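You operate a simulated robot arm through the tools that you are given. There is no shell and no other tool.

Carry out the task below with a simulated two-armed robot. There is one attempt and no reset: what you move stays moved.

JOB
Carry the yellow tray with both arms and set it on the top shelf of the left rack.

The check looks at the end state, three seconds after you hand in, the way a careful person would. Anything else that was tipped, shoved, dropped, spilled or broken makes it a failure.

ROBOT AND FRAMES
Two 6-joint arms with two-finger grippers on one trunk, on a base that moves. Base frame: it is fixed to the floor where the robot stands at the start and does not move with it; the origin is under the middle of the robot, x ahead of it, y to its left, z up. Readings come in m, degrees, newtons and seconds.
The left shoulder is at the start at [0.03, 0.178, 0.913], the right one opposite. With the tool pointing down near the work surface each hand reaches from about 0.1 to 0.84 m from the robot's upright axis, wherever it stands, measured 20 degrees to its own side. Places, roughly: top shelf of the left rack [-5, -1.7, 1.6]; yellow tray [-2, 0.75, 0.75]. Payload 2.54 kg a hand.
Tool frame (each hand has its own): the origin (TCP) lies between the finger pads and is the grasp point; the fingertips stand 0.03 m ahead of it; z points along the fingers, y is the line along which they close. The gripper opens to 0.116 m; its body begins 0.095 m behind the TCP.
Orientation is told as [roll, pitch, yaw] about the base's x, y, z axes, in that order, counted from this pose: with the fingers straight down and closing along the base's y, the tool's x points along the base's -x, its y along +y and its z along -z.

CONTROLS
- The arms move only by the tool nudge_tool. It takes "left_moves", "right_moves" or both (then of equal length, played together; a hand with none holds still); each is a list of rows, each an object of numbers (a shift or turn left out is 0, a gripper value left out holds the last): "dx", "dy", "dz": the shift along the base's x, y, z in m; "wx", "wy", "wz": the turn, a rotation vector about the base's x, y, z in degrees; "hand": the gripper command, from -1 (fully open) to 1 (shut), values between in proportion. In form: [{"dx": .., "dy": .., "dz": .., "wx": .., "wy": .., "wz": .., "hand": ..}, ...]. A call has 1 to 20 rows; each row is the pose to reach, as a shift and turn from the pose commanded when the call began. Each row takes 0.2 s and may step no farther than 0.05 m and 8.6 degrees from the row before; otherwise, or with a gripper value out of range, the whole call is refused. Where a pose cannot be reached the arm comes as near as it can. A force on the tool above 40 N (or 10 N above the force at the start of the call, whichever is more), or a blocked arm, ends the call early, and 0.2 s more pass. Each finger travels about 0.153 m/s and halts on what it meets, pressing with about 37 N; the grip force reading is that of the motor and also rises with nothing between the fingers. The clock runs only during rows and for 0.2 s after the last one: add rows that repeat a pose to give the fingers time. The reply holds the time, the measured pose of the TCP, the force on the tool along the base axes, the opening and the grip force, in the units named above and with some noise, with the torque about the TCP (base axes, N m) and any sound that the robot's microphone picked up.
- Cameras (640 x 400 px; columns grow to the right, rows downward): "scene" is now at [0.0569, 0.0078, 1.6488]; the picture's right is [0.08, -1.00, 0.00], its down [-0.65, -0.05, -0.76] and it looks along [0.76, 0.06, -0.65] (base axes); focal length 280 px, centre (320, 200). "left" rides on the left gripper at [0.069, 0.015, -0.122] in its tool frame; the picture's right is [-0.21, 0.98, 0.00], its down [-0.83, -0.18, -0.53] and it looks along [-0.52, -0.11, 0.85] (tool axes); focal length 251 px, centre (320, 200). "right" rides on the right gripper at [0.069, -0.015, -0.122] in its tool frame; the picture's right is [0.21, 0.98, 0.00], its down [-0.83, 0.18, -0.53] and it looks along [-0.52, 0.11, 0.85] (tool axes); focal length 251 px, centre (320, 200). There is no depth. A picture from a camera that has moved, and an enlarged one, comes with that camera's place and axes in the base frame and with its lens.
- camera(camera): a new picture of that camera. It takes no simulated time.
- slide_trunk(by): moves the trunk up (or, below 0, down) by that many m; the arms and the scene camera ride with it, the base frame stays. It gives what a move gives, with no picture.
- roll_base(legs): drives the robot by 1 to 6 legs, each [ahead, left, turn to the left] in m, m and degrees, along the robot's own axes; the way and the turn of a leg run together, so that a leg with both is an arc; at most 1.5 m and 180 degrees a leg. The arms and the cameras ride along, it lands a little off, and it stops where it bumps. It gives what a move gives.
- aim_head(pan, tilt): turns the head with the scene camera to pan (to the left, within 143 degrees either way) and tilt (down, from -29 to 69), counted from straight ahead of the robot. It gives what a move gives.
- close_up(camera, box): a new picture of the part [left, top, right, bottom] of that camera's present view, enlarged. It takes no simulated time.
- hand_in(): hands the job in; it is judged then, once.

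Nothing tells you exact positions but the pictures and the camera data. Unless the task says otherwise, let go and move clear before handing in.

The tools are called after "Call:" by a JSON object that holds its "name" and its "arguments". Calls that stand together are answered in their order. nudge_tool: Moves the arms, as the interface text tells. Its arguments: {"type":"object","properties":{"left_moves":{"type":"array"},"right_moves":{"type":"array"}},"required":[]} The other tools are called the same way: slide_trunk (by) moves the trunk up or down; roll_base (legs) drives the base; aim_head (pan, tilt) turns the head that bears the scene camera; camera (camera) takes a picture; close_up (camera, box) takes an enlarged picture of a part of a camera's view; hand_in () hands the job in.

At the start:

```text
time: 0.0
left_eef_pos: [0.5121, 0.238, 1.1155]
left_orientation: [-0.1, 0.0, 0.0]
left_force: [-0.3, 0.0, -0.5]
left_moment: [0.0, 0.01, -0.01]
left_gripper_width: 0.116
left_grip_force: 0.1
right_eef_pos: [0.5289, -0.257, 1.1353]
right_orientation: [-0.1, -0.1, 0.1]
right_force: [-0.7, 0.3, -0.4]
right_moment: [0.01, -0.02, -0.01]
right_gripper_width: 0.1163
right_grip_force: 0.0
trunk travel left (down, up): [-0.125, 0.415]
robot x, y, heading: [-0.0035, 0.002, -0.4]
head pan, tilt (commanded): [4.4, 40.4]
```

scene: 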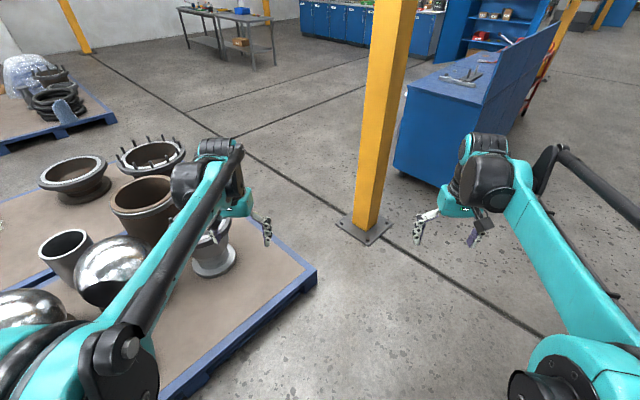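
right: 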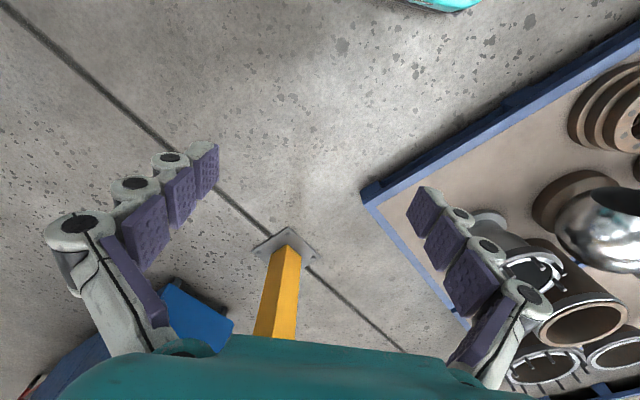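
left: 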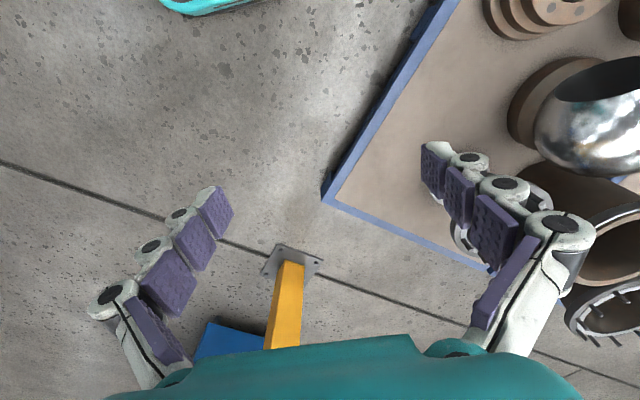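

The scene camera faces a workshop with a pillar, a pallet of parts on my left and a blue bench on my right; the tray is said to be behind me near [-2, 0.75, 0.75]. I'll turn the head to look around before moving anything.

Call:
{"name": "aim_head", "arguments": {"pan": 140, "tilt": 25}}

Call:
{"name": "camera", "arguments": {"camera": "scene"}}

Call:
{"name": "aim_head", "arguments": {"pan": -140, "tilt": 25}}

Call:
{"name": "camera", "arguments": {"camera": "scene"}}

Call:
{"name": "aim_head", "arguments": {"pan": 80, "tilt": 30}}

Call:
{"name": "camera", "arguments": {"camera": "scene"}}

Call:
{"name": "aim_head", "arguments": {"pan": -80, "tilt": 30}}

Call:
{"name": "camera", "arguments": {"camera": "scene"}}

```text
time: 2.2
left_eef_pos: [0.5115, 0.2381, 1.1152]
left_orientation: [0.0, 0.0, -0.1]
left_force: [0.6, 0.1, 0.4]
left_moment: [0.0, 0.0, -0.02]
left_gripper_width: 0.116
left_grip_force: 0.1
right_eef_pos: [0.528, -0.2569, 1.1348]
right_orientation: [-0.1, 0.0, 0.1]
right_force: [1.3, 0.2, 0.0]
right_moment: [-0.02, -0.02, -0.01]
right_gripper_width: 0.1158
right_grip_force: 0.0
trunk travel left (down, up): [-0.125, 0.415]
robot x, y, heading: [-0.0014, 0.001, 0.0]
head pan, tilt (commanded): [140.0, 25.0]
```

```text
taken
camera scene: at [-0.0982, 0.0606, 1.6727], right [0.64, 0.77, 0.0], down [0.32, -0.27, -0.91], along [-0.69, 0.58, -0.42], focal length 280 px, centre (320, 200)
```

scene: 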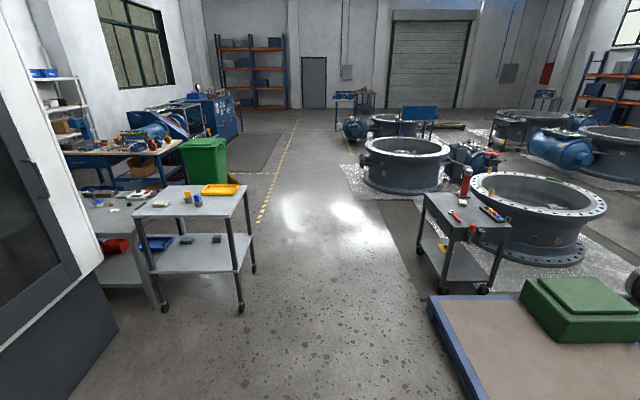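

```text
time: 6.0
left_eef_pos: [0.5122, 0.2388, 1.1153]
left_orientation: [0.0, 0.0, -0.1]
left_force: [0.4, 0.0, -0.3]
left_moment: [-0.02, 0.0, -0.01]
left_gripper_width: 0.1162
left_grip_force: 0.0
right_eef_pos: [0.5294, -0.2578, 1.1353]
right_orientation: [0.0, 0.0, 0.0]
right_force: [0.0, -0.4, -0.5]
right_moment: [-0.02, 0.05, -0.05]
right_gripper_width: 0.116
right_grip_force: 0.1
trunk travel left (down, up): [-0.125, 0.415]
robot x, y, heading: [0.0017, 0.0002, -0.1]
head pan, tilt (commanded): [-140.0, 25.0]
```

```text
taken
camera scene: at [-0.0982, -0.058, 1.6727], right [-0.64, 0.77, 0.0], down [0.32, 0.27, -0.91], along [-0.69, -0.58, -0.42], focal length 280 px, centre (320, 200)
```

scene: 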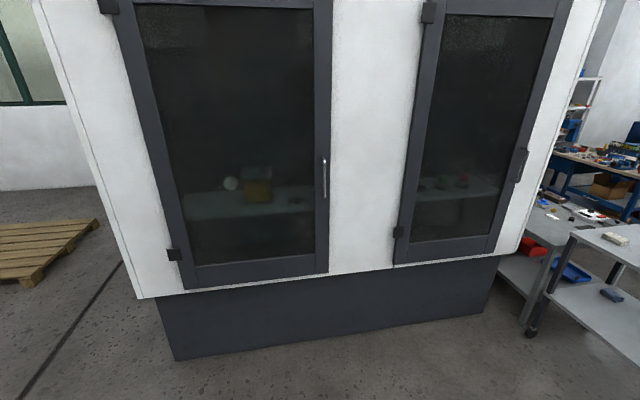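

```text
time: 9.2
left_eef_pos: [0.5116, 0.2388, 1.1157]
left_orientation: [0.0, 0.1, -0.1]
left_force: [-0.1, 0.7, 0.3]
left_moment: [-0.02, -0.03, -0.01]
left_gripper_width: 0.116
left_grip_force: 0.1
right_eef_pos: [0.529, -0.2567, 1.134]
right_orientation: [0.0, 0.0, 0.0]
right_force: [-0.1, -0.2, -0.5]
right_moment: [0.03, -0.02, -0.01]
right_gripper_width: 0.1161
right_grip_force: 0.0
trunk travel left (down, up): [-0.125, 0.415]
robot x, y, heading: [-0.0031, -0.0042, 0.1]
head pan, tilt (commanded): [80.0, 30.0]
```

```text
taken
camera scene: at [-0.0119, 0.0904, 1.6647], right [0.98, -0.17, 0.0], down [-0.09, -0.49, -0.87], along [0.15, 0.85, -0.5], focal length 280 px, centre (320, 200)
```

scene: 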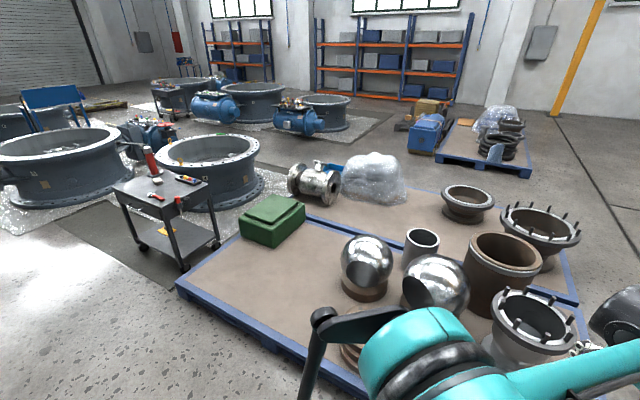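

```text
time: 11.7
left_eef_pos: [0.511, 0.2379, 1.1152]
left_orientation: [-0.1, 0.0, 0.0]
left_force: [-0.3, -0.7, 0.1]
left_moment: [0.0, 0.03, 0.01]
left_gripper_width: 0.1161
left_grip_force: 0.0
right_eef_pos: [0.5283, -0.2572, 1.1353]
right_orientation: [0.0, 0.0, 0.0]
right_force: [0.3, -1.0, 0.2]
right_moment: [0.05, 0.02, 0.01]
right_gripper_width: 0.1161
right_grip_force: 0.0
trunk travel left (down, up): [-0.125, 0.415]
robot x, y, heading: [0.0008, -0.0012, -0.0]
head pan, tilt (commanded): [-80.0, 30.0]
```

```text
taken
camera scene: at [-0.0119, -0.0878, 1.6647], right [-0.98, -0.17, 0.0], down [-0.09, 0.49, -0.87], along [0.15, -0.85, -0.5], focal length 280 px, centre (320, 200)
```

scene: 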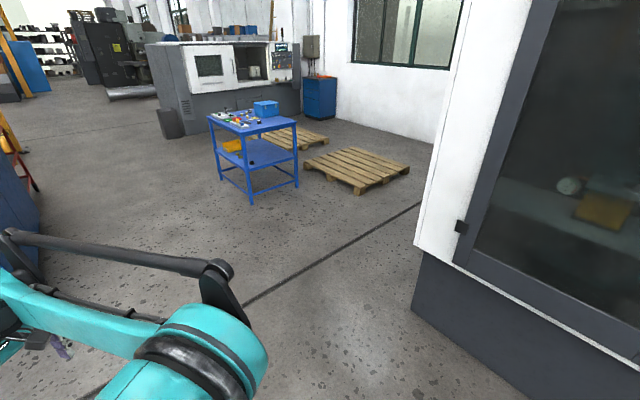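

The yellow tray sits on top of a grey wheeled table behind me to the left, beside a big white machine; a light rack stands against the far wall and part of it is hidden. I'll look at the tray and rack in close-up.

Call:
{"name": "aim_head", "arguments": {"pan": 143, "tilt": 20}}

Call:
{"name": "close_up", "arguments": {"camera": "scene", "box": [100, 140, 300, 265]}}

Call:
{"name": "close_up", "arguments": {"camera": "scene", "box": [0, 40, 240, 190]}}

Call:
{"name": "camera", "arguments": {"camera": "scene"}}

```text
time: 14.8
left_eef_pos: [0.512, 0.2386, 1.1155]
left_orientation: [-0.1, 0.0, 0.0]
left_force: [0.2, 0.2, -0.5]
left_moment: [0.0, -0.03, -0.01]
left_gripper_width: 0.1161
left_grip_force: 0.0
right_eef_pos: [0.5289, -0.2581, 1.135]
right_orientation: [0.1, 0.1, 0.0]
right_force: [-0.1, 0.6, -0.4]
right_moment: [0.01, -0.01, 0.0]
right_gripper_width: 0.116
right_grip_force: 0.0
trunk travel left (down, up): [-0.125, 0.415]
robot x, y, heading: [-0.0045, 0.0001, -0.3]
head pan, tilt (commanded): [143.0, 20.0]
```

```text
3.20 times, centred on (200, 202) of scene
camera zoom: at [-0.102, 0.0574, 1.6808], right [0.6, 0.8, 0.0], down [0.27, -0.21, -0.94], along [-0.75, 0.57, -0.34], focal length 897 px, centre (704, 192)
```

zoom: 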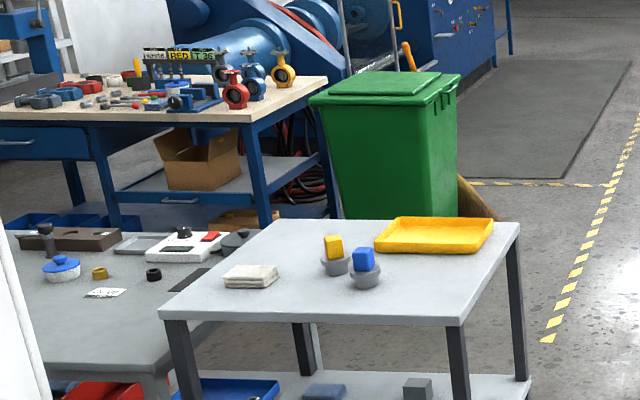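

```text
2.67 times, centred on (120, 115) of scene
camera zoom: at [-0.102, 0.0574, 1.6808], right [0.6, 0.8, 0.0], down [0.27, -0.21, -0.94], along [-0.75, 0.57, -0.34], focal length 747 px, centre (853, 427)
```

zoom: 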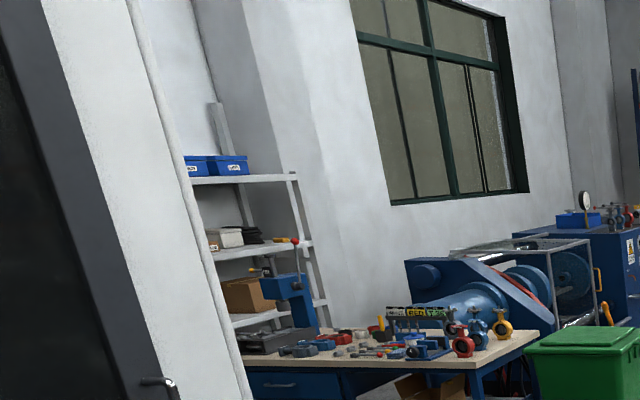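

```text
taken
camera scene: at [-0.102, 0.0574, 1.6808], right [0.6, 0.8, 0.0], down [0.27, -0.21, -0.94], along [-0.75, 0.57, -0.34], focal length 280 px, centre (320, 200)
```

scene: 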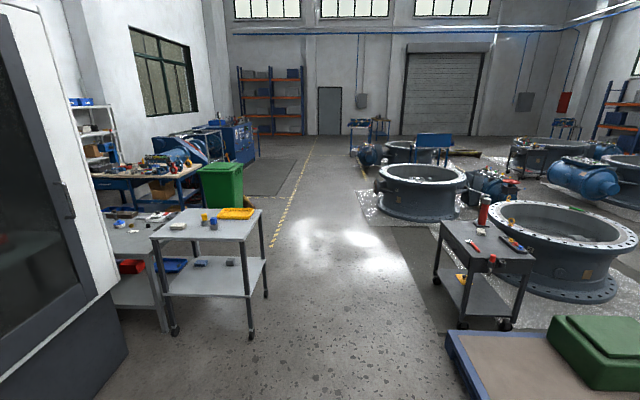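

The cart with the tray, a bin, a workbench and the racks lie along the direction of about 142° from my heading. Before moving, I look down to judge the size of my own base.

Call:
{"name": "aim_head", "arguments": {"pan": 0, "tilt": 69}}

Call:
{"name": "camera", "arguments": {"camera": "scene"}}

Call:
{"name": "aim_head", "arguments": {"pan": 90, "tilt": 69}}

Call:
{"name": "camera", "arguments": {"camera": "scene"}}

Call:
{"name": "aim_head", "arguments": {"pan": 143, "tilt": 69}}

Call:
{"name": "camera", "arguments": {"camera": "scene"}}

```text
time: 17.1
left_eef_pos: [0.5106, 0.2384, 1.1166]
left_orientation: [0.0, 0.0, 0.1]
left_force: [0.3, 0.9, 0.9]
left_moment: [-0.01, 0.0, -0.01]
left_gripper_width: 0.1164
left_grip_force: 0.1
right_eef_pos: [0.5292, -0.2576, 1.1344]
right_orientation: [-0.1, 0.0, 0.0]
right_force: [-0.3, 0.5, 0.0]
right_moment: [-0.02, 0.02, 0.03]
right_gripper_width: 0.1158
right_grip_force: 0.0
trunk travel left (down, up): [-0.125, 0.415]
robot x, y, heading: [-0.002, -0.0009, -0.2]
head pan, tilt (commanded): [0.0, 68.8]
```

```text
taken
camera scene: at [0.0283, 0.0013, 1.6132], right [0.0, -1.0, 0.0], down [-0.93, 0.0, -0.36], along [0.36, 0.0, -0.93], focal length 280 px, centre (320, 200)
```

scene: 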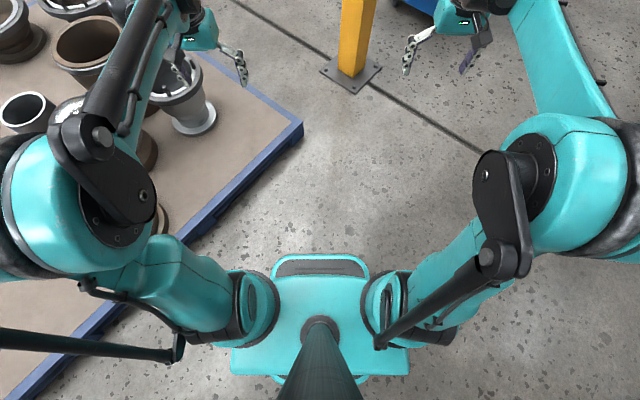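

```text
time: 18.8
left_eef_pos: [0.5128, 0.2377, 1.1165]
left_orientation: [0.0, 0.0, -0.1]
left_force: [0.3, 0.8, -0.6]
left_moment: [0.02, 0.02, -0.03]
left_gripper_width: 0.1157
left_grip_force: 0.0
right_eef_pos: [0.5281, -0.2567, 1.1342]
right_orientation: [-0.1, -0.1, 0.0]
right_force: [-0.2, 0.2, -0.6]
right_moment: [0.0, -0.01, -0.01]
right_gripper_width: 0.1159
right_grip_force: 0.0
trunk travel left (down, up): [-0.125, 0.415]
robot x, y, heading: [0.0014, -0.0035, -0.2]
head pan, tilt (commanded): [90.0, 68.8]
```

```text
taken
camera scene: at [-0.0276, 0.0572, 1.6132], right [1.0, 0.0, 0.0], down [0.0, -0.93, -0.36], along [0.0, 0.36, -0.93], focal length 280 px, centre (320, 200)
```

scene: 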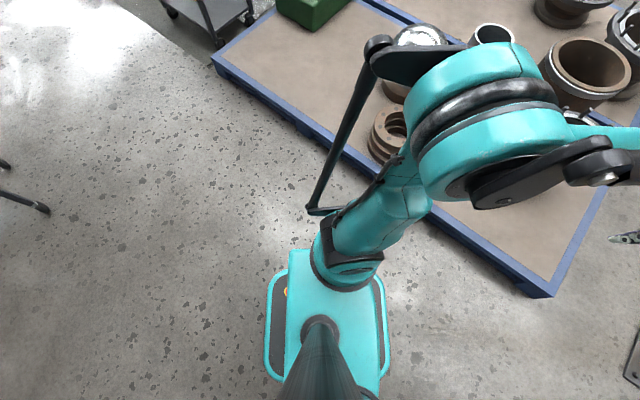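

```text
time: 20.0
left_eef_pos: [0.5109, 0.2393, 1.1154]
left_orientation: [0.1, 0.0, -0.1]
left_force: [-0.1, -0.6, 0.6]
left_moment: [0.01, 0.03, -0.01]
left_gripper_width: 0.116
left_grip_force: 0.0
right_eef_pos: [0.5281, -0.2578, 1.1348]
right_orientation: [0.0, 0.1, 0.0]
right_force: [0.6, 0.6, 0.0]
right_moment: [0.04, 0.0, 0.02]
right_gripper_width: 0.1161
right_grip_force: 0.1
trunk travel left (down, up): [-0.125, 0.415]
robot x, y, heading: [-0.0006, 0.002, -0.1]
head pan, tilt (commanded): [143.0, 68.8]
```

```text
taken
camera scene: at [-0.0723, 0.035, 1.6132], right [0.6, 0.8, 0.0], down [0.74, -0.56, -0.36], along [-0.29, 0.22, -0.93], focal length 280 px, centre (320, 200)
```

scene: 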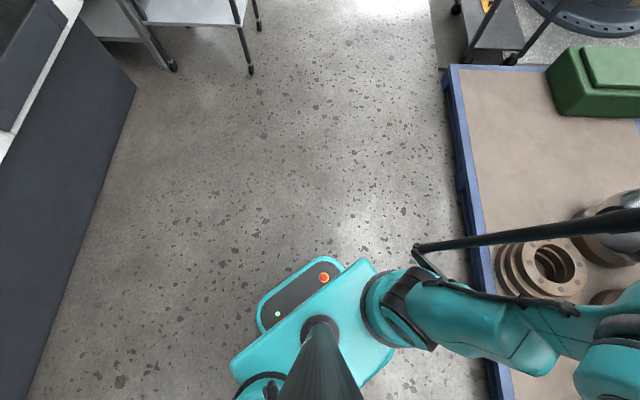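

My base is compact (about 0.27 m to the front, 0.23 m to each side) and the elbows sit above the shoulders. I'll turn left by 142° to face the aisle and look again.

Call:
{"name": "roll_base", "arguments": {"legs": [[0, 0, 142]]}}

Call:
{"name": "aim_head", "arguments": {"pan": 20, "tilt": 25}}

Call:
{"name": "camera", "arguments": {"camera": "scene"}}

```text
time: 26.2
left_eef_pos: [-0.5473, 0.1379, 1.1146]
left_orientation: [0.0, -0.1, 140.9]
left_force: [0.6, -0.7, -0.2]
left_moment: [0.01, -0.01, 0.01]
left_gripper_width: 0.116
left_grip_force: 0.0
right_eef_pos: [-0.2463, 0.5326, 1.1354]
right_orientation: [0.0, 0.0, 140.9]
right_force: [-0.7, 0.2, 0.0]
right_moment: [0.04, -0.01, 0.01]
right_gripper_width: 0.1161
right_grip_force: 0.0
trunk travel left (down, up): [-0.125, 0.415]
robot x, y, heading: [0.0017, 0.0014, 140.7]
head pan, tilt (commanded): [143.0, 68.8]
```

```text
time: 28.2
left_eef_pos: [-0.5474, 0.138, 1.115]
left_orientation: [0.0, 0.0, 140.9]
left_force: [-0.2, -0.6, 1.1]
left_moment: [0.02, 0.01, -0.02]
left_gripper_width: 0.116
left_grip_force: 0.0
right_eef_pos: [-0.2474, 0.5327, 1.1356]
right_orientation: [0.0, 0.1, 141.0]
right_force: [1.1, -0.8, -0.4]
right_moment: [0.03, -0.01, -0.01]
right_gripper_width: 0.1161
right_grip_force: 0.0
trunk travel left (down, up): [-0.125, 0.415]
robot x, y, heading: [-0.0036, 0.0002, 140.9]
head pan, tilt (commanded): [20.0, 25.0]
```

```text
taken
camera scene: at [-0.0619, 0.0127, 1.6726], right [0.33, 0.94, 0.0], down [0.4, -0.14, -0.91], along [-0.86, 0.3, -0.42], focal length 280 px, centre (320, 200)
```

scene: 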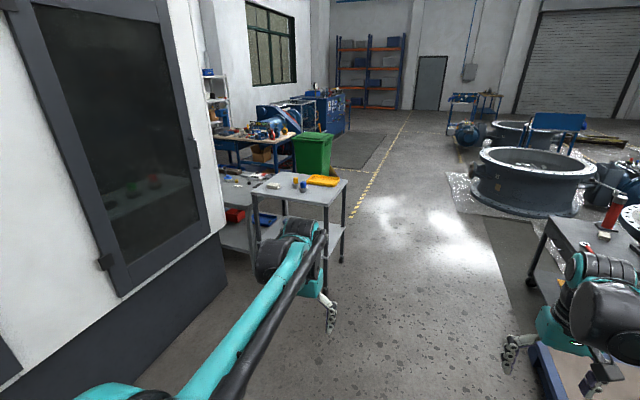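

I now face about 141°, with the cart holding the tray ahead on my left and the machine beside it. I'll drive about 1 m ahead and slightly left, then look at the tray closely.

Call:
{"name": "roll_base", "arguments": {"legs": [[0.9, 0.2, 1]]}}

Call:
{"name": "aim_head", "arguments": {"pan": 25, "tilt": 35}}

Call:
{"name": "camera", "arguments": {"camera": "scene"}}

Call:
{"name": "aim_head", "arguments": {"pan": 60, "tilt": 15}}

Call:
{"name": "camera", "arguments": {"camera": "scene"}}

```text
time: 33.0
left_eef_pos: [-1.3721, 0.5389, 1.1149]
left_orientation: [0.0, 0.0, 141.4]
left_force: [0.7, 0.0, 0.4]
left_moment: [-0.02, -0.05, 0.0]
left_gripper_width: 0.116
left_grip_force: 0.0
right_eef_pos: [-1.0757, 0.9364, 1.1349]
right_orientation: [0.0, 0.0, 141.5]
right_force: [-0.4, 0.5, 0.3]
right_moment: [0.01, 0.03, 0.0]
right_gripper_width: 0.1158
right_grip_force: 0.0
trunk travel left (down, up): [-0.125, 0.415]
robot x, y, heading: [-0.8244, 0.4007, 141.4]
head pan, tilt (commanded): [20.0, 25.0]
```

```text
time: 33.8
left_eef_pos: [-1.3714, 0.5404, 1.1162]
left_orientation: [0.0, 0.0, 141.4]
left_force: [0.7, 0.0, -0.8]
left_moment: [0.02, 0.0, 0.0]
left_gripper_width: 0.116
left_grip_force: 0.0
right_eef_pos: [-1.076, 0.9359, 1.1341]
right_orientation: [0.0, 0.0, 141.3]
right_force: [0.4, 0.3, -0.5]
right_moment: [-0.02, 0.0, 0.03]
right_gripper_width: 0.1161
right_grip_force: 0.0
trunk travel left (down, up): [-0.125, 0.415]
robot x, y, heading: [-0.8218, 0.4063, 141.3]
head pan, tilt (commanded): [25.0, 35.0]
```

```text
taken
camera scene: at [-0.8833, 0.409, 1.657], right [0.24, 0.97, 0.0], down [0.56, -0.13, -0.82], along [-0.8, 0.19, -0.57], focal length 280 px, centre (320, 200)
```

scene: 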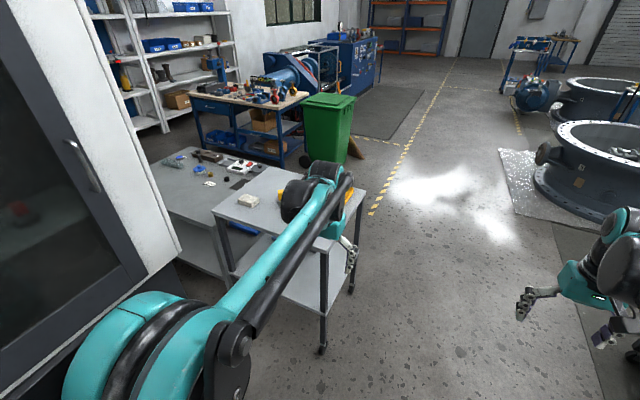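

```text
time: 34.8
left_eef_pos: [-1.3713, 0.5387, 1.1153]
left_orientation: [0.0, 0.0, 141.3]
left_force: [-0.1, 0.0, 0.4]
left_moment: [0.01, -0.01, -0.02]
left_gripper_width: 0.1161
left_grip_force: 0.0
right_eef_pos: [-1.0745, 0.9355, 1.1356]
right_orientation: [-0.1, -0.1, 141.4]
right_force: [0.2, -0.3, 0.8]
right_moment: [0.01, -0.03, 0.0]
right_gripper_width: 0.1158
right_grip_force: 0.0
trunk travel left (down, up): [-0.125, 0.415]
robot x, y, heading: [-0.8234, 0.4043, 141.6]
head pan, tilt (commanded): [60.0, 15.0]
```

```text
taken
camera scene: at [-0.8848, 0.3544, 1.6889], right [-0.36, 0.93, 0.0], down [0.24, 0.09, -0.97], along [-0.9, -0.35, -0.26], focal length 280 px, centre (320, 200)
```

scene: 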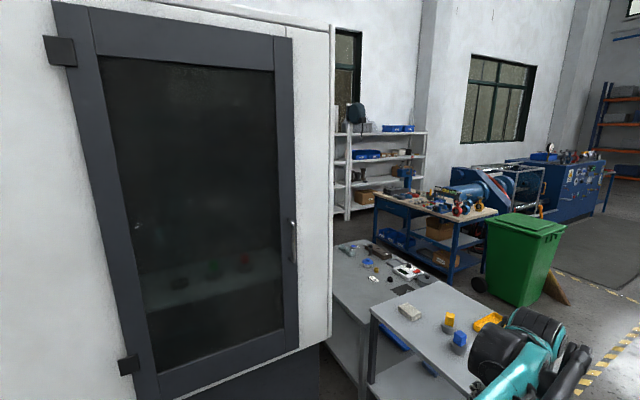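

Behind the machine I can see a rack against the wall to the left, partly hidden, and another one beside it. I'll drive down the aisle past the cart to see both racks properly.

Call:
{"name": "roll_base", "arguments": {"legs": [[1.5, -0.2, 0], [0.6, 0, 0]]}}

Call:
{"name": "aim_head", "arguments": {"pan": 90, "tilt": 15}}

Call:
{"name": "camera", "arguments": {"camera": "scene"}}

Call:
{"name": "aim_head", "arguments": {"pan": 125, "tilt": 35}}

Call:
{"name": "camera", "arguments": {"camera": "scene"}}

```text
refused: leg 1 is longer than a leg can be; nothing moved
```

```text
time: 35.7
left_eef_pos: [-1.3716, 0.5399, 1.1151]
left_orientation: [0.0, 0.1, 141.4]
left_force: [-0.3, 0.5, -0.5]
left_moment: [-0.01, 0.03, -0.04]
left_gripper_width: 0.116
left_grip_force: 0.1
right_eef_pos: [-1.0751, 0.9349, 1.1341]
right_orientation: [0.0, 0.0, 141.4]
right_force: [-0.2, 1.1, 0.6]
right_moment: [-0.02, 0.01, 0.01]
right_gripper_width: 0.1159
right_grip_force: 0.0
trunk travel left (down, up): [-0.125, 0.415]
robot x, y, heading: [-0.8216, 0.4053, 141.6]
head pan, tilt (commanded): [90.0, 15.0]
```

```text
taken
camera scene: at [-0.8562, 0.3154, 1.6889], right [-0.78, 0.62, 0.0], down [0.16, 0.2, -0.97], along [-0.6, -0.75, -0.26], focal length 280 px, centre (320, 200)
```

scene: 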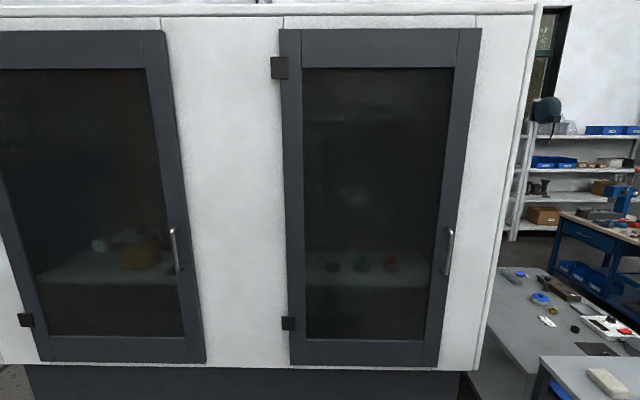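

```text
time: 36.7
left_eef_pos: [-1.3713, 0.5388, 1.1158]
left_orientation: [0.0, 0.0, 141.5]
left_force: [-0.3, -0.4, 0.2]
left_moment: [0.03, -0.01, 0.04]
left_gripper_width: 0.1159
left_grip_force: 0.1
right_eef_pos: [-1.0754, 0.9353, 1.1361]
right_orientation: [-0.1, -0.1, 141.4]
right_force: [0.7, -0.1, -0.1]
right_moment: [0.0, 0.0, 0.03]
right_gripper_width: 0.1158
right_grip_force: 0.0
trunk travel left (down, up): [-0.125, 0.415]
robot x, y, heading: [-0.8221, 0.406, 141.6]
head pan, tilt (commanded): [125.0, 35.0]
```

```text
taken
camera scene: at [-0.8034, 0.3005, 1.657], right [-1.0, 0.06, 0.0], down [0.04, 0.57, -0.82], along [-0.05, -0.82, -0.57], focal length 280 px, centre (320, 200)
```

scene: 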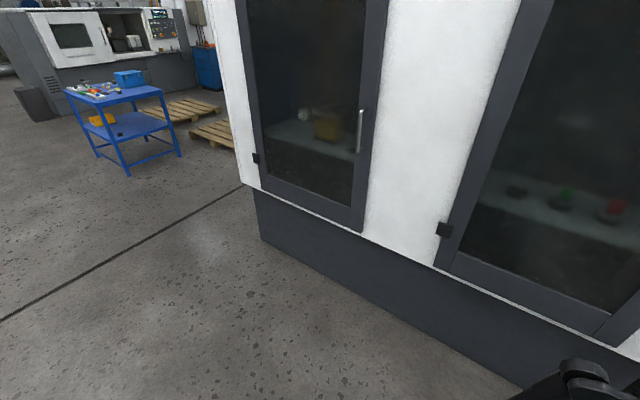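

The drive was refused because the leg was too long; the machine still hides the racks from here. I'll split the move into two shorter legs.

Call:
{"name": "roll_base", "arguments": {"legs": [[1.0, -0.2, 0], [1.0, 0, 0]]}}

Call:
{"name": "aim_head", "arguments": {"pan": 80, "tilt": 15}}

Call:
{"name": "camera", "arguments": {"camera": "scene"}}

Call:
{"name": "aim_head", "arguments": {"pan": 125, "tilt": 40}}

Call:
{"name": "camera", "arguments": {"camera": "scene"}}

```text
time: 46.8
left_eef_pos: [-2.8165, 1.9361, 1.1141]
left_orientation: [0.1, 0.1, 141.5]
left_force: [0.0, 0.3, -0.2]
left_moment: [0.01, -0.01, 0.0]
left_gripper_width: 0.1159
left_grip_force: 0.1
right_eef_pos: [-2.521, 2.3338, 1.1342]
right_orientation: [0.1, -0.1, 141.4]
right_force: [0.0, 0.7, -0.3]
right_moment: [0.0, -0.01, 0.0]
right_gripper_width: 0.1158
right_grip_force: 0.1
trunk travel left (down, up): [-0.125, 0.415]
robot x, y, heading: [-2.267, 1.8038, 141.6]
head pan, tilt (commanded): [125.0, 35.0]
```

```text
time: 47.9
left_eef_pos: [-2.8165, 1.9367, 1.115]
left_orientation: [0.0, 0.0, 141.4]
left_force: [0.4, -0.6, -0.2]
left_moment: [0.03, 0.0, 0.0]
left_gripper_width: 0.116
left_grip_force: 0.0
right_eef_pos: [-2.5213, 2.3336, 1.1343]
right_orientation: [-0.1, 0.0, 141.5]
right_force: [0.3, -0.3, -0.3]
right_moment: [0.0, -0.04, 0.0]
right_gripper_width: 0.1159
right_grip_force: 0.1
trunk travel left (down, up): [-0.125, 0.415]
robot x, y, heading: [-2.2666, 1.804, 141.5]
head pan, tilt (commanded): [80.0, 15.0]
```

```text
taken
camera scene: at [-2.3127, 1.7244, 1.6889], right [-0.66, 0.75, 0.0], down [0.19, 0.17, -0.97], along [-0.72, -0.64, -0.26], focal length 280 px, centre (320, 200)
```

scene: 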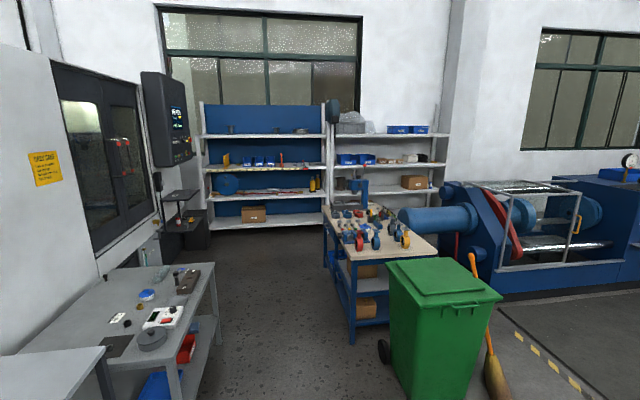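

```text
time: 49.0
left_eef_pos: [-2.817, 1.9356, 1.1154]
left_orientation: [0.1, 0.0, 141.5]
left_force: [-0.2, -0.5, 0.2]
left_moment: [-0.02, 0.03, 0.0]
left_gripper_width: 0.1163
left_grip_force: 0.1
right_eef_pos: [-2.52, 2.3348, 1.134]
right_orientation: [0.1, -0.1, 141.5]
right_force: [-0.2, -0.7, 0.1]
right_moment: [-0.03, 0.04, -0.02]
right_gripper_width: 0.1159
right_grip_force: 0.1
trunk travel left (down, up): [-0.125, 0.415]
robot x, y, heading: [-2.2683, 1.8083, 141.7]
head pan, tilt (commanded): [125.0, 40.0]
```

```text
taken
camera scene: at [-2.2481, 1.7015, 1.6494], right [-1.0, 0.06, 0.0], down [0.04, 0.64, -0.77], along [-0.05, -0.76, -0.64], focal length 280 px, centre (320, 200)
```

scene: 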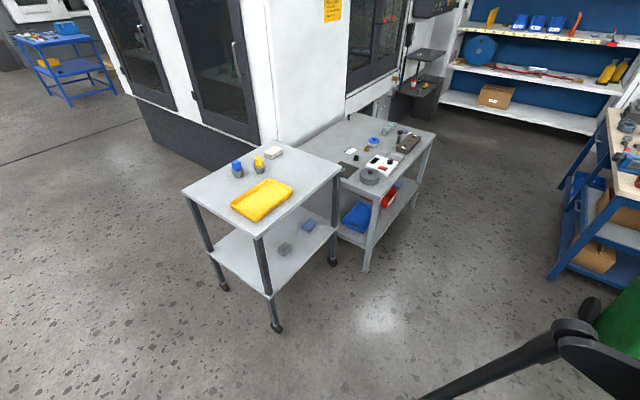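

Now I see everything: the left rack (blue back panel, four shelves) at the end of a passage between the grey table and the workbench, and the tray on the cart. I'll zoom in on the rack's top shelf and on the tray.

Call:
{"name": "close_up", "arguments": {"camera": "scene", "box": [140, 140, 360, 278]}}

Call:
{"name": "aim_head", "arguments": {"pan": 80, "tilt": 15}}

Call:
{"name": "close_up", "arguments": {"camera": "scene", "box": [180, 90, 340, 190]}}

Call:
{"name": "close_up", "arguments": {"camera": "scene", "box": [140, 160, 460, 360]}}

```text
2.90 times, centred on (250, 209) of scene
camera zoom: at [-2.2481, 1.7015, 1.6494], right [-1.0, 0.06, 0.0], down [0.04, 0.64, -0.77], along [-0.05, -0.76, -0.64], focal length 812 px, centre (523, 174)
```

zoom: 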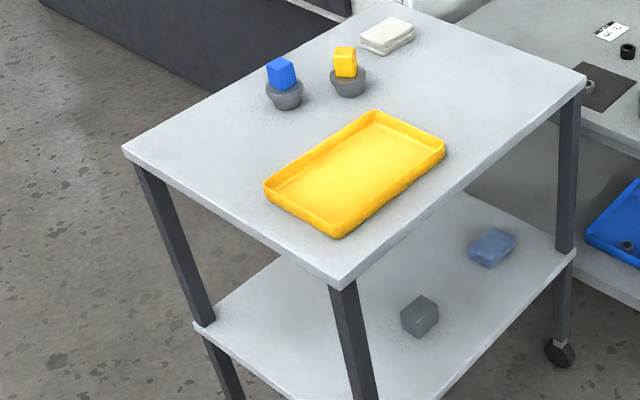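

```text
time: 50.1
left_eef_pos: [-2.816, 1.9368, 1.1156]
left_orientation: [-0.1, 0.1, 141.5]
left_force: [-0.3, 0.1, 0.0]
left_moment: [0.03, 0.02, 0.01]
left_gripper_width: 0.1158
left_grip_force: 0.1
right_eef_pos: [-2.5219, 2.3337, 1.1351]
right_orientation: [0.0, 0.0, 141.4]
right_force: [0.4, -0.5, 0.1]
right_moment: [0.01, 0.0, 0.01]
right_gripper_width: 0.116
right_grip_force: 0.1
trunk travel left (down, up): [-0.125, 0.415]
robot x, y, heading: [-2.2714, 1.804, 141.4]
head pan, tilt (commanded): [80.0, 15.0]
```

```text
4.00 times, centred on (260, 140) of scene
camera zoom: at [-2.3127, 1.7244, 1.6889], right [-0.66, 0.75, 0.0], down [0.19, 0.17, -0.97], along [-0.72, -0.64, -0.26], focal length 1121 px, centre (560, 440)
```

zoom: 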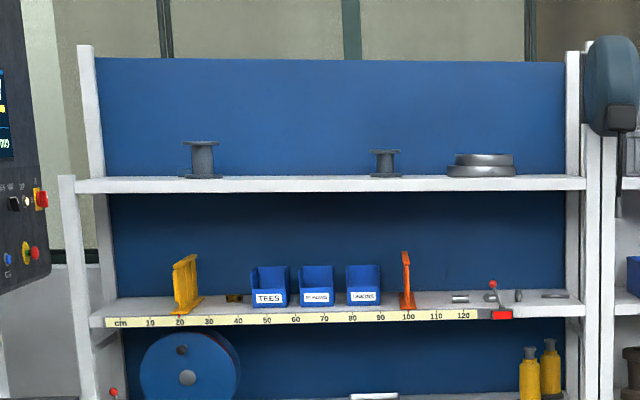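

```text
2.00 times, centred on (300, 260) of scene
camera zoom: at [-2.3127, 1.7244, 1.6889], right [-0.66, 0.75, 0.0], down [0.19, 0.17, -0.97], along [-0.72, -0.64, -0.26], focal length 561 px, centre (360, 80)
```

zoom: 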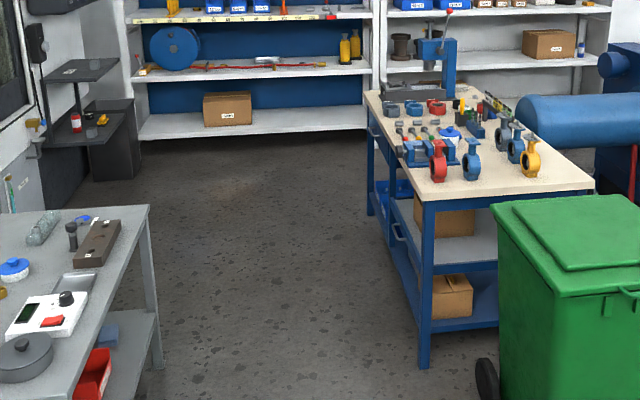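

Comparing two views puts the cart top at about z 0.835, and the yellow tray (about 0.23 × 0.16 m) at about [-2.055, 0.74]. Its far side, where I stand now, is open, so I'll turn round and grasp its two short ends from there.

Call:
{"name": "roll_base", "arguments": {"legs": [[0, 0, 177]]}}

Call:
{"name": "aim_head", "arguments": {"pan": -30, "tilt": 30}}

Call:
{"name": "camera", "arguments": {"camera": "scene"}}

Call:
{"name": "aim_head", "arguments": {"pan": -100, "tilt": 35}}

Call:
{"name": "camera", "arguments": {"camera": "scene"}}

```text
time: 57.8
left_eef_pos: [-1.727, 1.6438, 1.1142]
left_orientation: [0.0, 0.0, -41.5]
left_force: [0.6, 0.6, -0.1]
left_moment: [0.01, 0.03, -0.03]
left_gripper_width: 0.116
left_grip_force: 0.0
right_eef_pos: [-2.0436, 1.2614, 1.1356]
right_orientation: [0.0, 0.0, -41.4]
right_force: [0.5, 0.1, -0.8]
right_moment: [-0.02, 0.01, 0.02]
right_gripper_width: 0.116
right_grip_force: 0.0
trunk travel left (down, up): [-0.125, 0.415]
robot x, y, heading: [-2.2707, 1.8005, -41.2]
head pan, tilt (commanded): [80.0, 15.0]
```

```text
time: 59.7
left_eef_pos: [-1.7271, 1.6432, 1.1148]
left_orientation: [-0.1, 0.0, -41.5]
left_force: [0.5, -0.5, 0.2]
left_moment: [-0.02, 0.0, -0.02]
left_gripper_width: 0.1161
left_grip_force: 0.0
right_eef_pos: [-2.0441, 1.2594, 1.1332]
right_orientation: [-0.1, 0.0, -41.5]
right_force: [-0.2, 0.3, -0.2]
right_moment: [0.03, -0.01, 0.01]
right_gripper_width: 0.1161
right_grip_force: 0.1
trunk travel left (down, up): [-0.125, 0.415]
robot x, y, heading: [-2.2681, 1.7994, -41.6]
head pan, tilt (commanded): [-30.0, 30.0]
```

```text
taken
camera scene: at [-2.2596, 1.7388, 1.6647], right [-0.95, -0.32, 0.0], down [-0.16, 0.47, -0.87], along [0.27, -0.82, -0.5], focal length 280 px, centre (320, 200)
```

scene: 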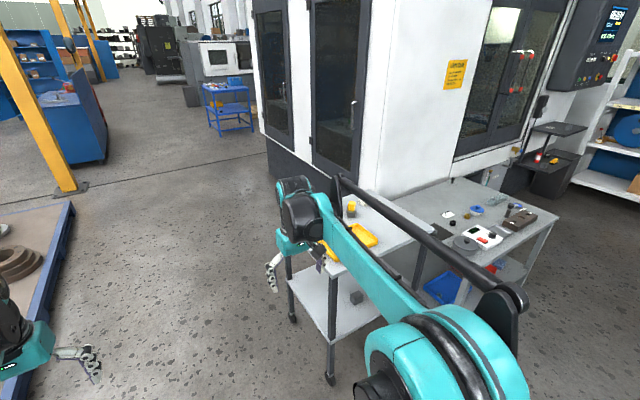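

```text
time: 61.1
left_eef_pos: [-1.7264, 1.6434, 1.1156]
left_orientation: [0.0, 0.1, -41.4]
left_force: [0.3, -0.3, -0.7]
left_moment: [-0.03, 0.0, 0.0]
left_gripper_width: 0.1161
left_grip_force: 0.1
right_eef_pos: [-2.0435, 1.2611, 1.1354]
right_orientation: [0.0, 0.0, -41.5]
right_force: [-1.1, -0.5, -0.1]
right_moment: [0.01, -0.01, 0.0]
right_gripper_width: 0.116
right_grip_force: 0.0
trunk travel left (down, up): [-0.125, 0.415]
robot x, y, heading: [-2.2661, 1.8027, -41.5]
head pan, tilt (commanded): [-100.0, 35.0]
```

```text
taken
camera scene: at [-2.3572, 1.7698, 1.6569], right [-0.62, 0.78, 0.0], down [0.45, 0.36, -0.82], along [-0.64, -0.51, -0.57], focal length 280 px, centre (320, 200)
```

scene: 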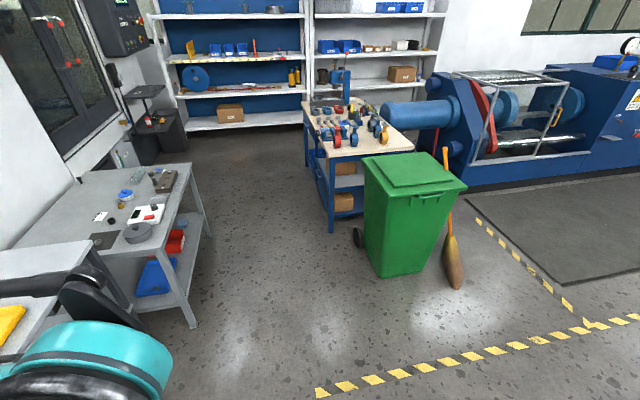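

I'm behind the cart now, with heading about -41.5° and the passage clear to my right. I'll slide right until I'm in line with the tray, then look at it.

Call:
{"name": "roll_base", "arguments": {"legs": [[-0.03, -0.65, -0.5]]}}

Call:
{"name": "aim_head", "arguments": {"pan": 0, "tilt": 45}}

Call:
{"name": "camera", "arguments": {"camera": "scene"}}

```text
time: 64.7
left_eef_pos: [-2.184, 1.1723, 1.1153]
left_orientation: [0.1, 0.0, -42.0]
left_force: [0.2, 0.0, -0.1]
left_moment: [0.02, -0.01, -0.01]
left_gripper_width: 0.116
left_grip_force: 0.1
right_eef_pos: [-2.504, 0.7922, 1.1349]
right_orientation: [0.0, 0.0, -42.0]
right_force: [-0.2, 0.0, 0.7]
right_moment: [0.03, -0.04, -0.01]
right_gripper_width: 0.1161
right_grip_force: 0.0
trunk travel left (down, up): [-0.125, 0.415]
robot x, y, heading: [-2.7247, 1.34, -41.9]
head pan, tilt (commanded): [-100.0, 35.0]
```

```text
time: 66.5
left_eef_pos: [-2.1851, 1.1718, 1.1157]
left_orientation: [-0.2, 0.0, -41.9]
left_force: [-0.1, 0.3, -0.2]
left_moment: [0.04, 0.0, -0.01]
left_gripper_width: 0.116
left_grip_force: 0.0
right_eef_pos: [-2.5023, 0.794, 1.1348]
right_orientation: [0.0, 0.0, -41.8]
right_force: [-1.3, 0.1, 0.9]
right_moment: [-0.04, -0.03, -0.04]
right_gripper_width: 0.1162
right_grip_force: 0.1
trunk travel left (down, up): [-0.125, 0.415]
robot x, y, heading: [-2.7257, 1.3384, -41.9]
head pan, tilt (commanded): [0.0, 45.0]
```

```text
taken
camera scene: at [-2.6837, 1.3039, 1.6421], right [-0.67, -0.74, 0.0], down [-0.53, 0.47, -0.71], along [0.53, -0.47, -0.71], focal length 280 px, centre (320, 200)
```

scene: 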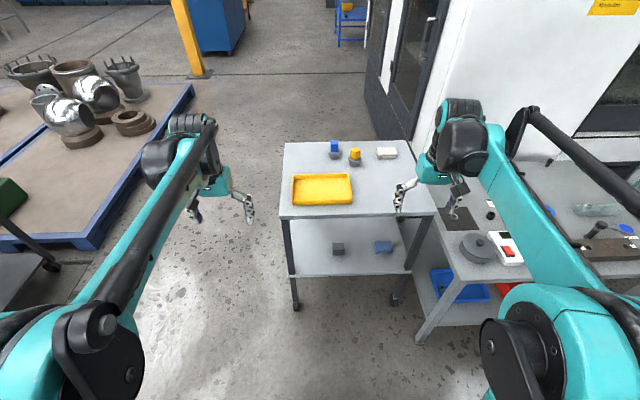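

The tray lies straight ahead between my hands, slightly turned, with two cups and a cloth behind it. I'll zoom in to measure it.

Call:
{"name": "close_up", "arguments": {"camera": "scene", "box": [270, 130, 430, 230]}}

```text
4.00 times, centred on (350, 180) of scene
camera zoom: at [-2.6837, 1.3039, 1.6421], right [-0.67, -0.74, 0.0], down [-0.53, 0.47, -0.71], along [0.53, -0.47, -0.71], focal length 1121 px, centre (200, 280)
```

zoom: 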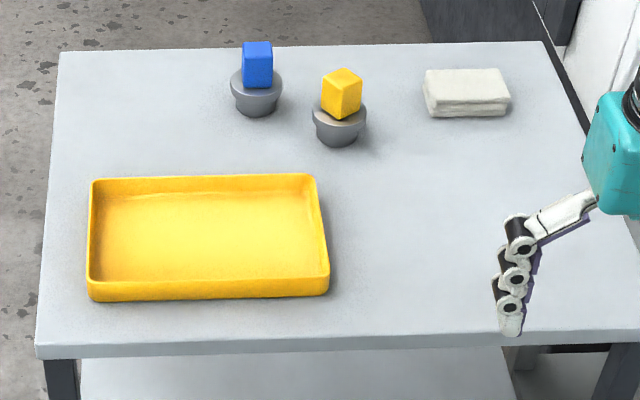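

The tray measures about 0.24 × 0.155 m, centred near [-2.05, 0.73], with its rim at about z 0.865. I'll roll forward 0.38 m with a small turn to square up with it.

Call:
{"name": "roll_base", "arguments": {"legs": [[0.38, -0.025, 2.2]]}}

Call:
{"name": "aim_head", "arguments": {"pan": 0, "tilt": 60}}

Call:
{"name": "camera", "arguments": {"camera": "scene"}}

Call:
{"name": "camera", "arguments": {"camera": "left"}}

Call:
{"name": "camera", "arguments": {"camera": "right"}}

```text
time: 68.9
left_eef_pos: [-1.9008, 0.924, 1.1149]
left_orientation: [0.0, 0.0, -39.5]
left_force: [0.6, -0.7, -0.3]
left_moment: [0.02, -0.02, 0.01]
left_gripper_width: 0.1158
left_grip_force: 0.1
right_eef_pos: [-2.2036, 0.531, 1.1348]
right_orientation: [-0.1, 0.0, -39.5]
right_force: [0.6, 0.3, -0.1]
right_moment: [0.05, 0.04, 0.01]
right_gripper_width: 0.1159
right_grip_force: 0.1
trunk travel left (down, up): [-0.125, 0.415]
robot x, y, heading: [-2.4478, 1.0662, -39.5]
head pan, tilt (commanded): [0.0, 45.0]
```

```text
time: 69.7
left_eef_pos: [-1.9015, 0.9252, 1.1148]
left_orientation: [0.0, 0.0, -39.5]
left_force: [-0.4, 0.1, -0.1]
left_moment: [0.0, -0.03, 0.0]
left_gripper_width: 0.1161
left_grip_force: 0.1
right_eef_pos: [-2.2042, 0.5329, 1.1331]
right_orientation: [0.0, 0.0, -39.6]
right_force: [-0.6, -0.5, 0.6]
right_moment: [-0.05, -0.02, -0.01]
right_gripper_width: 0.1158
right_grip_force: 0.0
trunk travel left (down, up): [-0.125, 0.415]
robot x, y, heading: [-2.4524, 1.0661, -39.6]
head pan, tilt (commanded): [0.0, 60.0]
```

```text
taken
camera scene: at [-2.4175, 1.0445, 1.6227], right [-0.64, -0.77, 0.0], down [-0.67, 0.55, -0.5], along [0.39, -0.32, -0.87], focal length 280 px, centre (320, 200)
```

scene: 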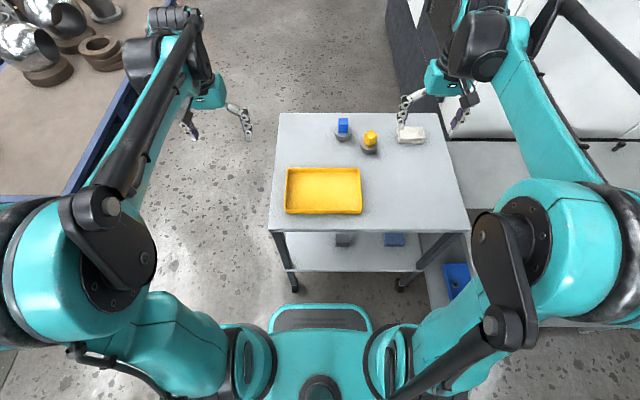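

```text
taken
camera left: at [-1.9448, 0.9798, 1.2372], right [0.79, 0.62, 0.0], down [0.52, -0.67, 0.53], along [0.33, -0.42, -0.85], focal length 251 px, centre (320, 200)
```

left: 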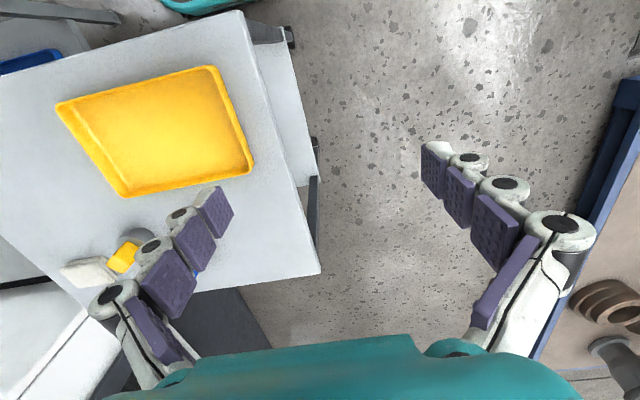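

```text
taken
camera right: at [-2.268, 0.5643, 1.2579], right [0.46, 0.89, 0.0], down [0.75, -0.39, 0.53], along [0.47, -0.24, -0.85], focal length 251 px, centre (320, 200)
```

right: 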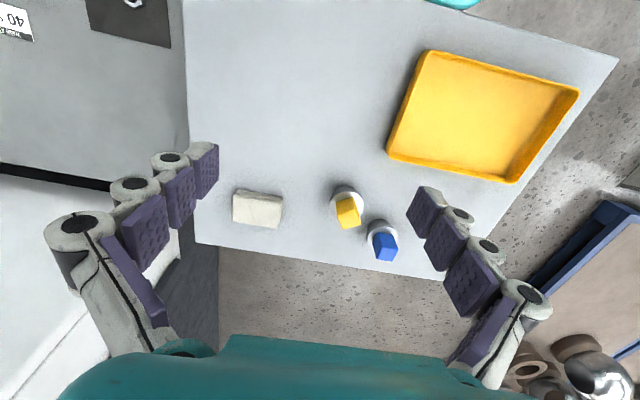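

I'm squared up in front of the cart with a gap left between base and cart. I'll zoom in on the tray from above for exact corner positions.

Call:
{"name": "close_up", "arguments": {"camera": "scene", "box": [264, 145, 392, 225]}}

Call:
{"name": "close_up", "arguments": {"camera": "left", "box": [20, 40, 340, 240]}}

```text
5.00 times, centred on (328, 185) of scene
camera zoom: at [-2.4175, 1.0445, 1.6227], right [-0.64, -0.77, 0.0], down [-0.67, 0.55, -0.5], along [0.39, -0.32, -0.87], focal length 1402 px, centre (280, 275)
```

zoom: 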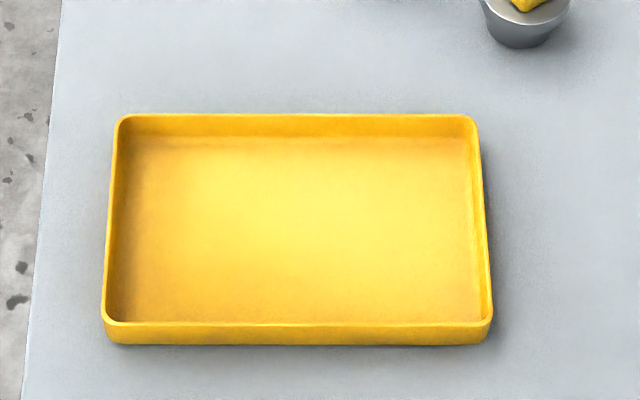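

```text
2.00 times, centred on (180, 140) of left
camera zoom: at [-1.9448, 0.9798, 1.2372], right [0.79, 0.62, 0.0], down [0.52, -0.67, 0.53], along [0.33, -0.42, -0.85], focal length 503 px, centre (600, 320)
```

zoom: 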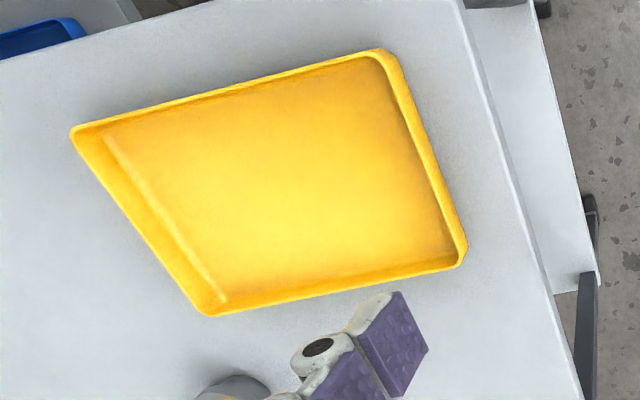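

The tray is aligned with my heading: its end walls are at about [-1.978, 0.820] and [-2.127, 0.639], with the rim near z 0.865. I'll bring both hands above these end walls, fingers part open, staying 0.1 m over the rim.

Call:
{"name": "nudge_tool", "arguments": {"left_moves": [{"dx": -0.015, "dy": -0.021, "dz": -0.02, "hand": -0.3}, {"dx": -0.031, "dy": -0.042, "dz": -0.05, "hand": -0.3}, {"dx": -0.046, "dy": -0.063, "dz": -0.08, "hand": -0.3}, {"dx": -0.062, "dy": -0.084, "dz": -0.11, "hand": -0.3}, {"dx": -0.077, "dy": -0.105, "dz": -0.14, "hand": -0.3}, {"dx": -0.077, "dy": -0.105, "dz": -0.14, "hand": -0.3}], "right_moves": [{"dx": 0.015, "dy": 0.021, "dz": -0.03, "hand": -0.3}, {"dx": 0.031, "dy": 0.042, "dz": -0.06, "hand": -0.3}, {"dx": 0.046, "dy": 0.063, "dz": -0.09, "hand": -0.3}, {"dx": 0.062, "dy": 0.085, "dz": -0.125, "hand": -0.3}, {"dx": 0.077, "dy": 0.107, "dz": -0.16, "hand": -0.3}, {"dx": 0.077, "dy": 0.107, "dz": -0.16, "hand": -0.3}]}}

Call:
{"name": "camera", "arguments": {"camera": "scene"}}

Call:
{"name": "camera", "arguments": {"camera": "left"}}

Call:
{"name": "camera", "arguments": {"camera": "right"}}

```text
time: 71.1
left_eef_pos: [-1.9783, 0.8206, 0.9735]
left_orientation: [-0.1, 0.0, -39.5]
left_force: [-0.5, 0.9, -0.6]
left_moment: [-0.02, -0.02, -0.01]
left_gripper_width: 0.0753
left_grip_force: 0.0
right_eef_pos: [-2.1257, 0.6387, 0.9739]
right_orientation: [0.0, 0.0, -39.5]
right_force: [0.8, 0.1, -0.4]
right_moment: [0.02, 0.0, -0.04]
right_gripper_width: 0.0754
right_grip_force: 0.0
trunk travel left (down, up): [-0.125, 0.415]
robot x, y, heading: [-2.4484, 1.0699, -39.6]
head pan, tilt (commanded): [0.0, 60.0]
```

```text
taken
camera scene: at [-2.4181, 1.0451, 1.6227], right [-0.64, -0.77, 0.0], down [-0.67, 0.55, -0.5], along [0.39, -0.32, -0.87], focal length 280 px, centre (320, 200)
```

scene: 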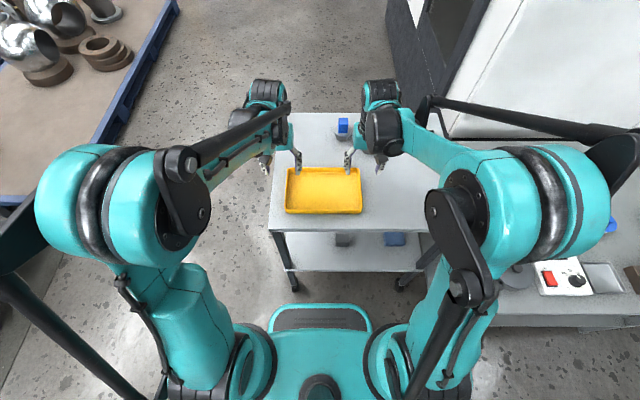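

```text
taken
camera left: at [-2.0218, 0.8755, 1.0966], right [0.79, 0.62, 0.0], down [0.52, -0.67, 0.53], along [0.33, -0.42, -0.85], focal length 251 px, centre (320, 200)
```

left: 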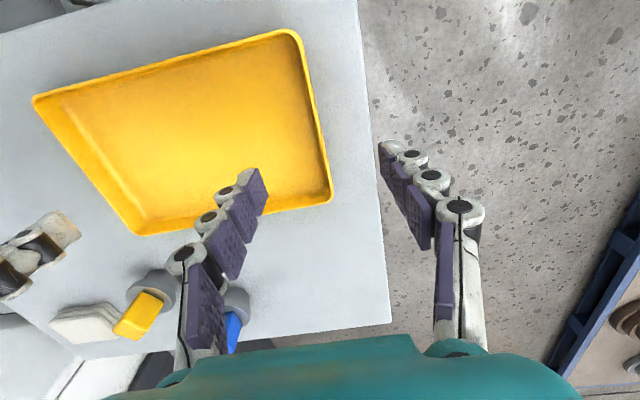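

```text
taken
camera right: at [-2.1901, 0.6714, 1.098], right [0.46, 0.89, 0.0], down [0.75, -0.39, 0.53], along [0.48, -0.24, -0.85], focal length 251 px, centre (320, 200)
```

right: 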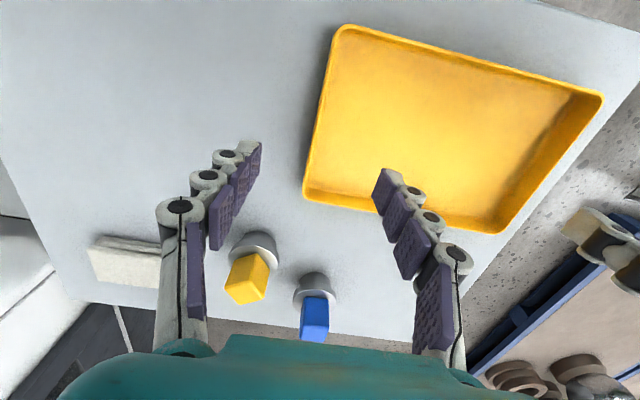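

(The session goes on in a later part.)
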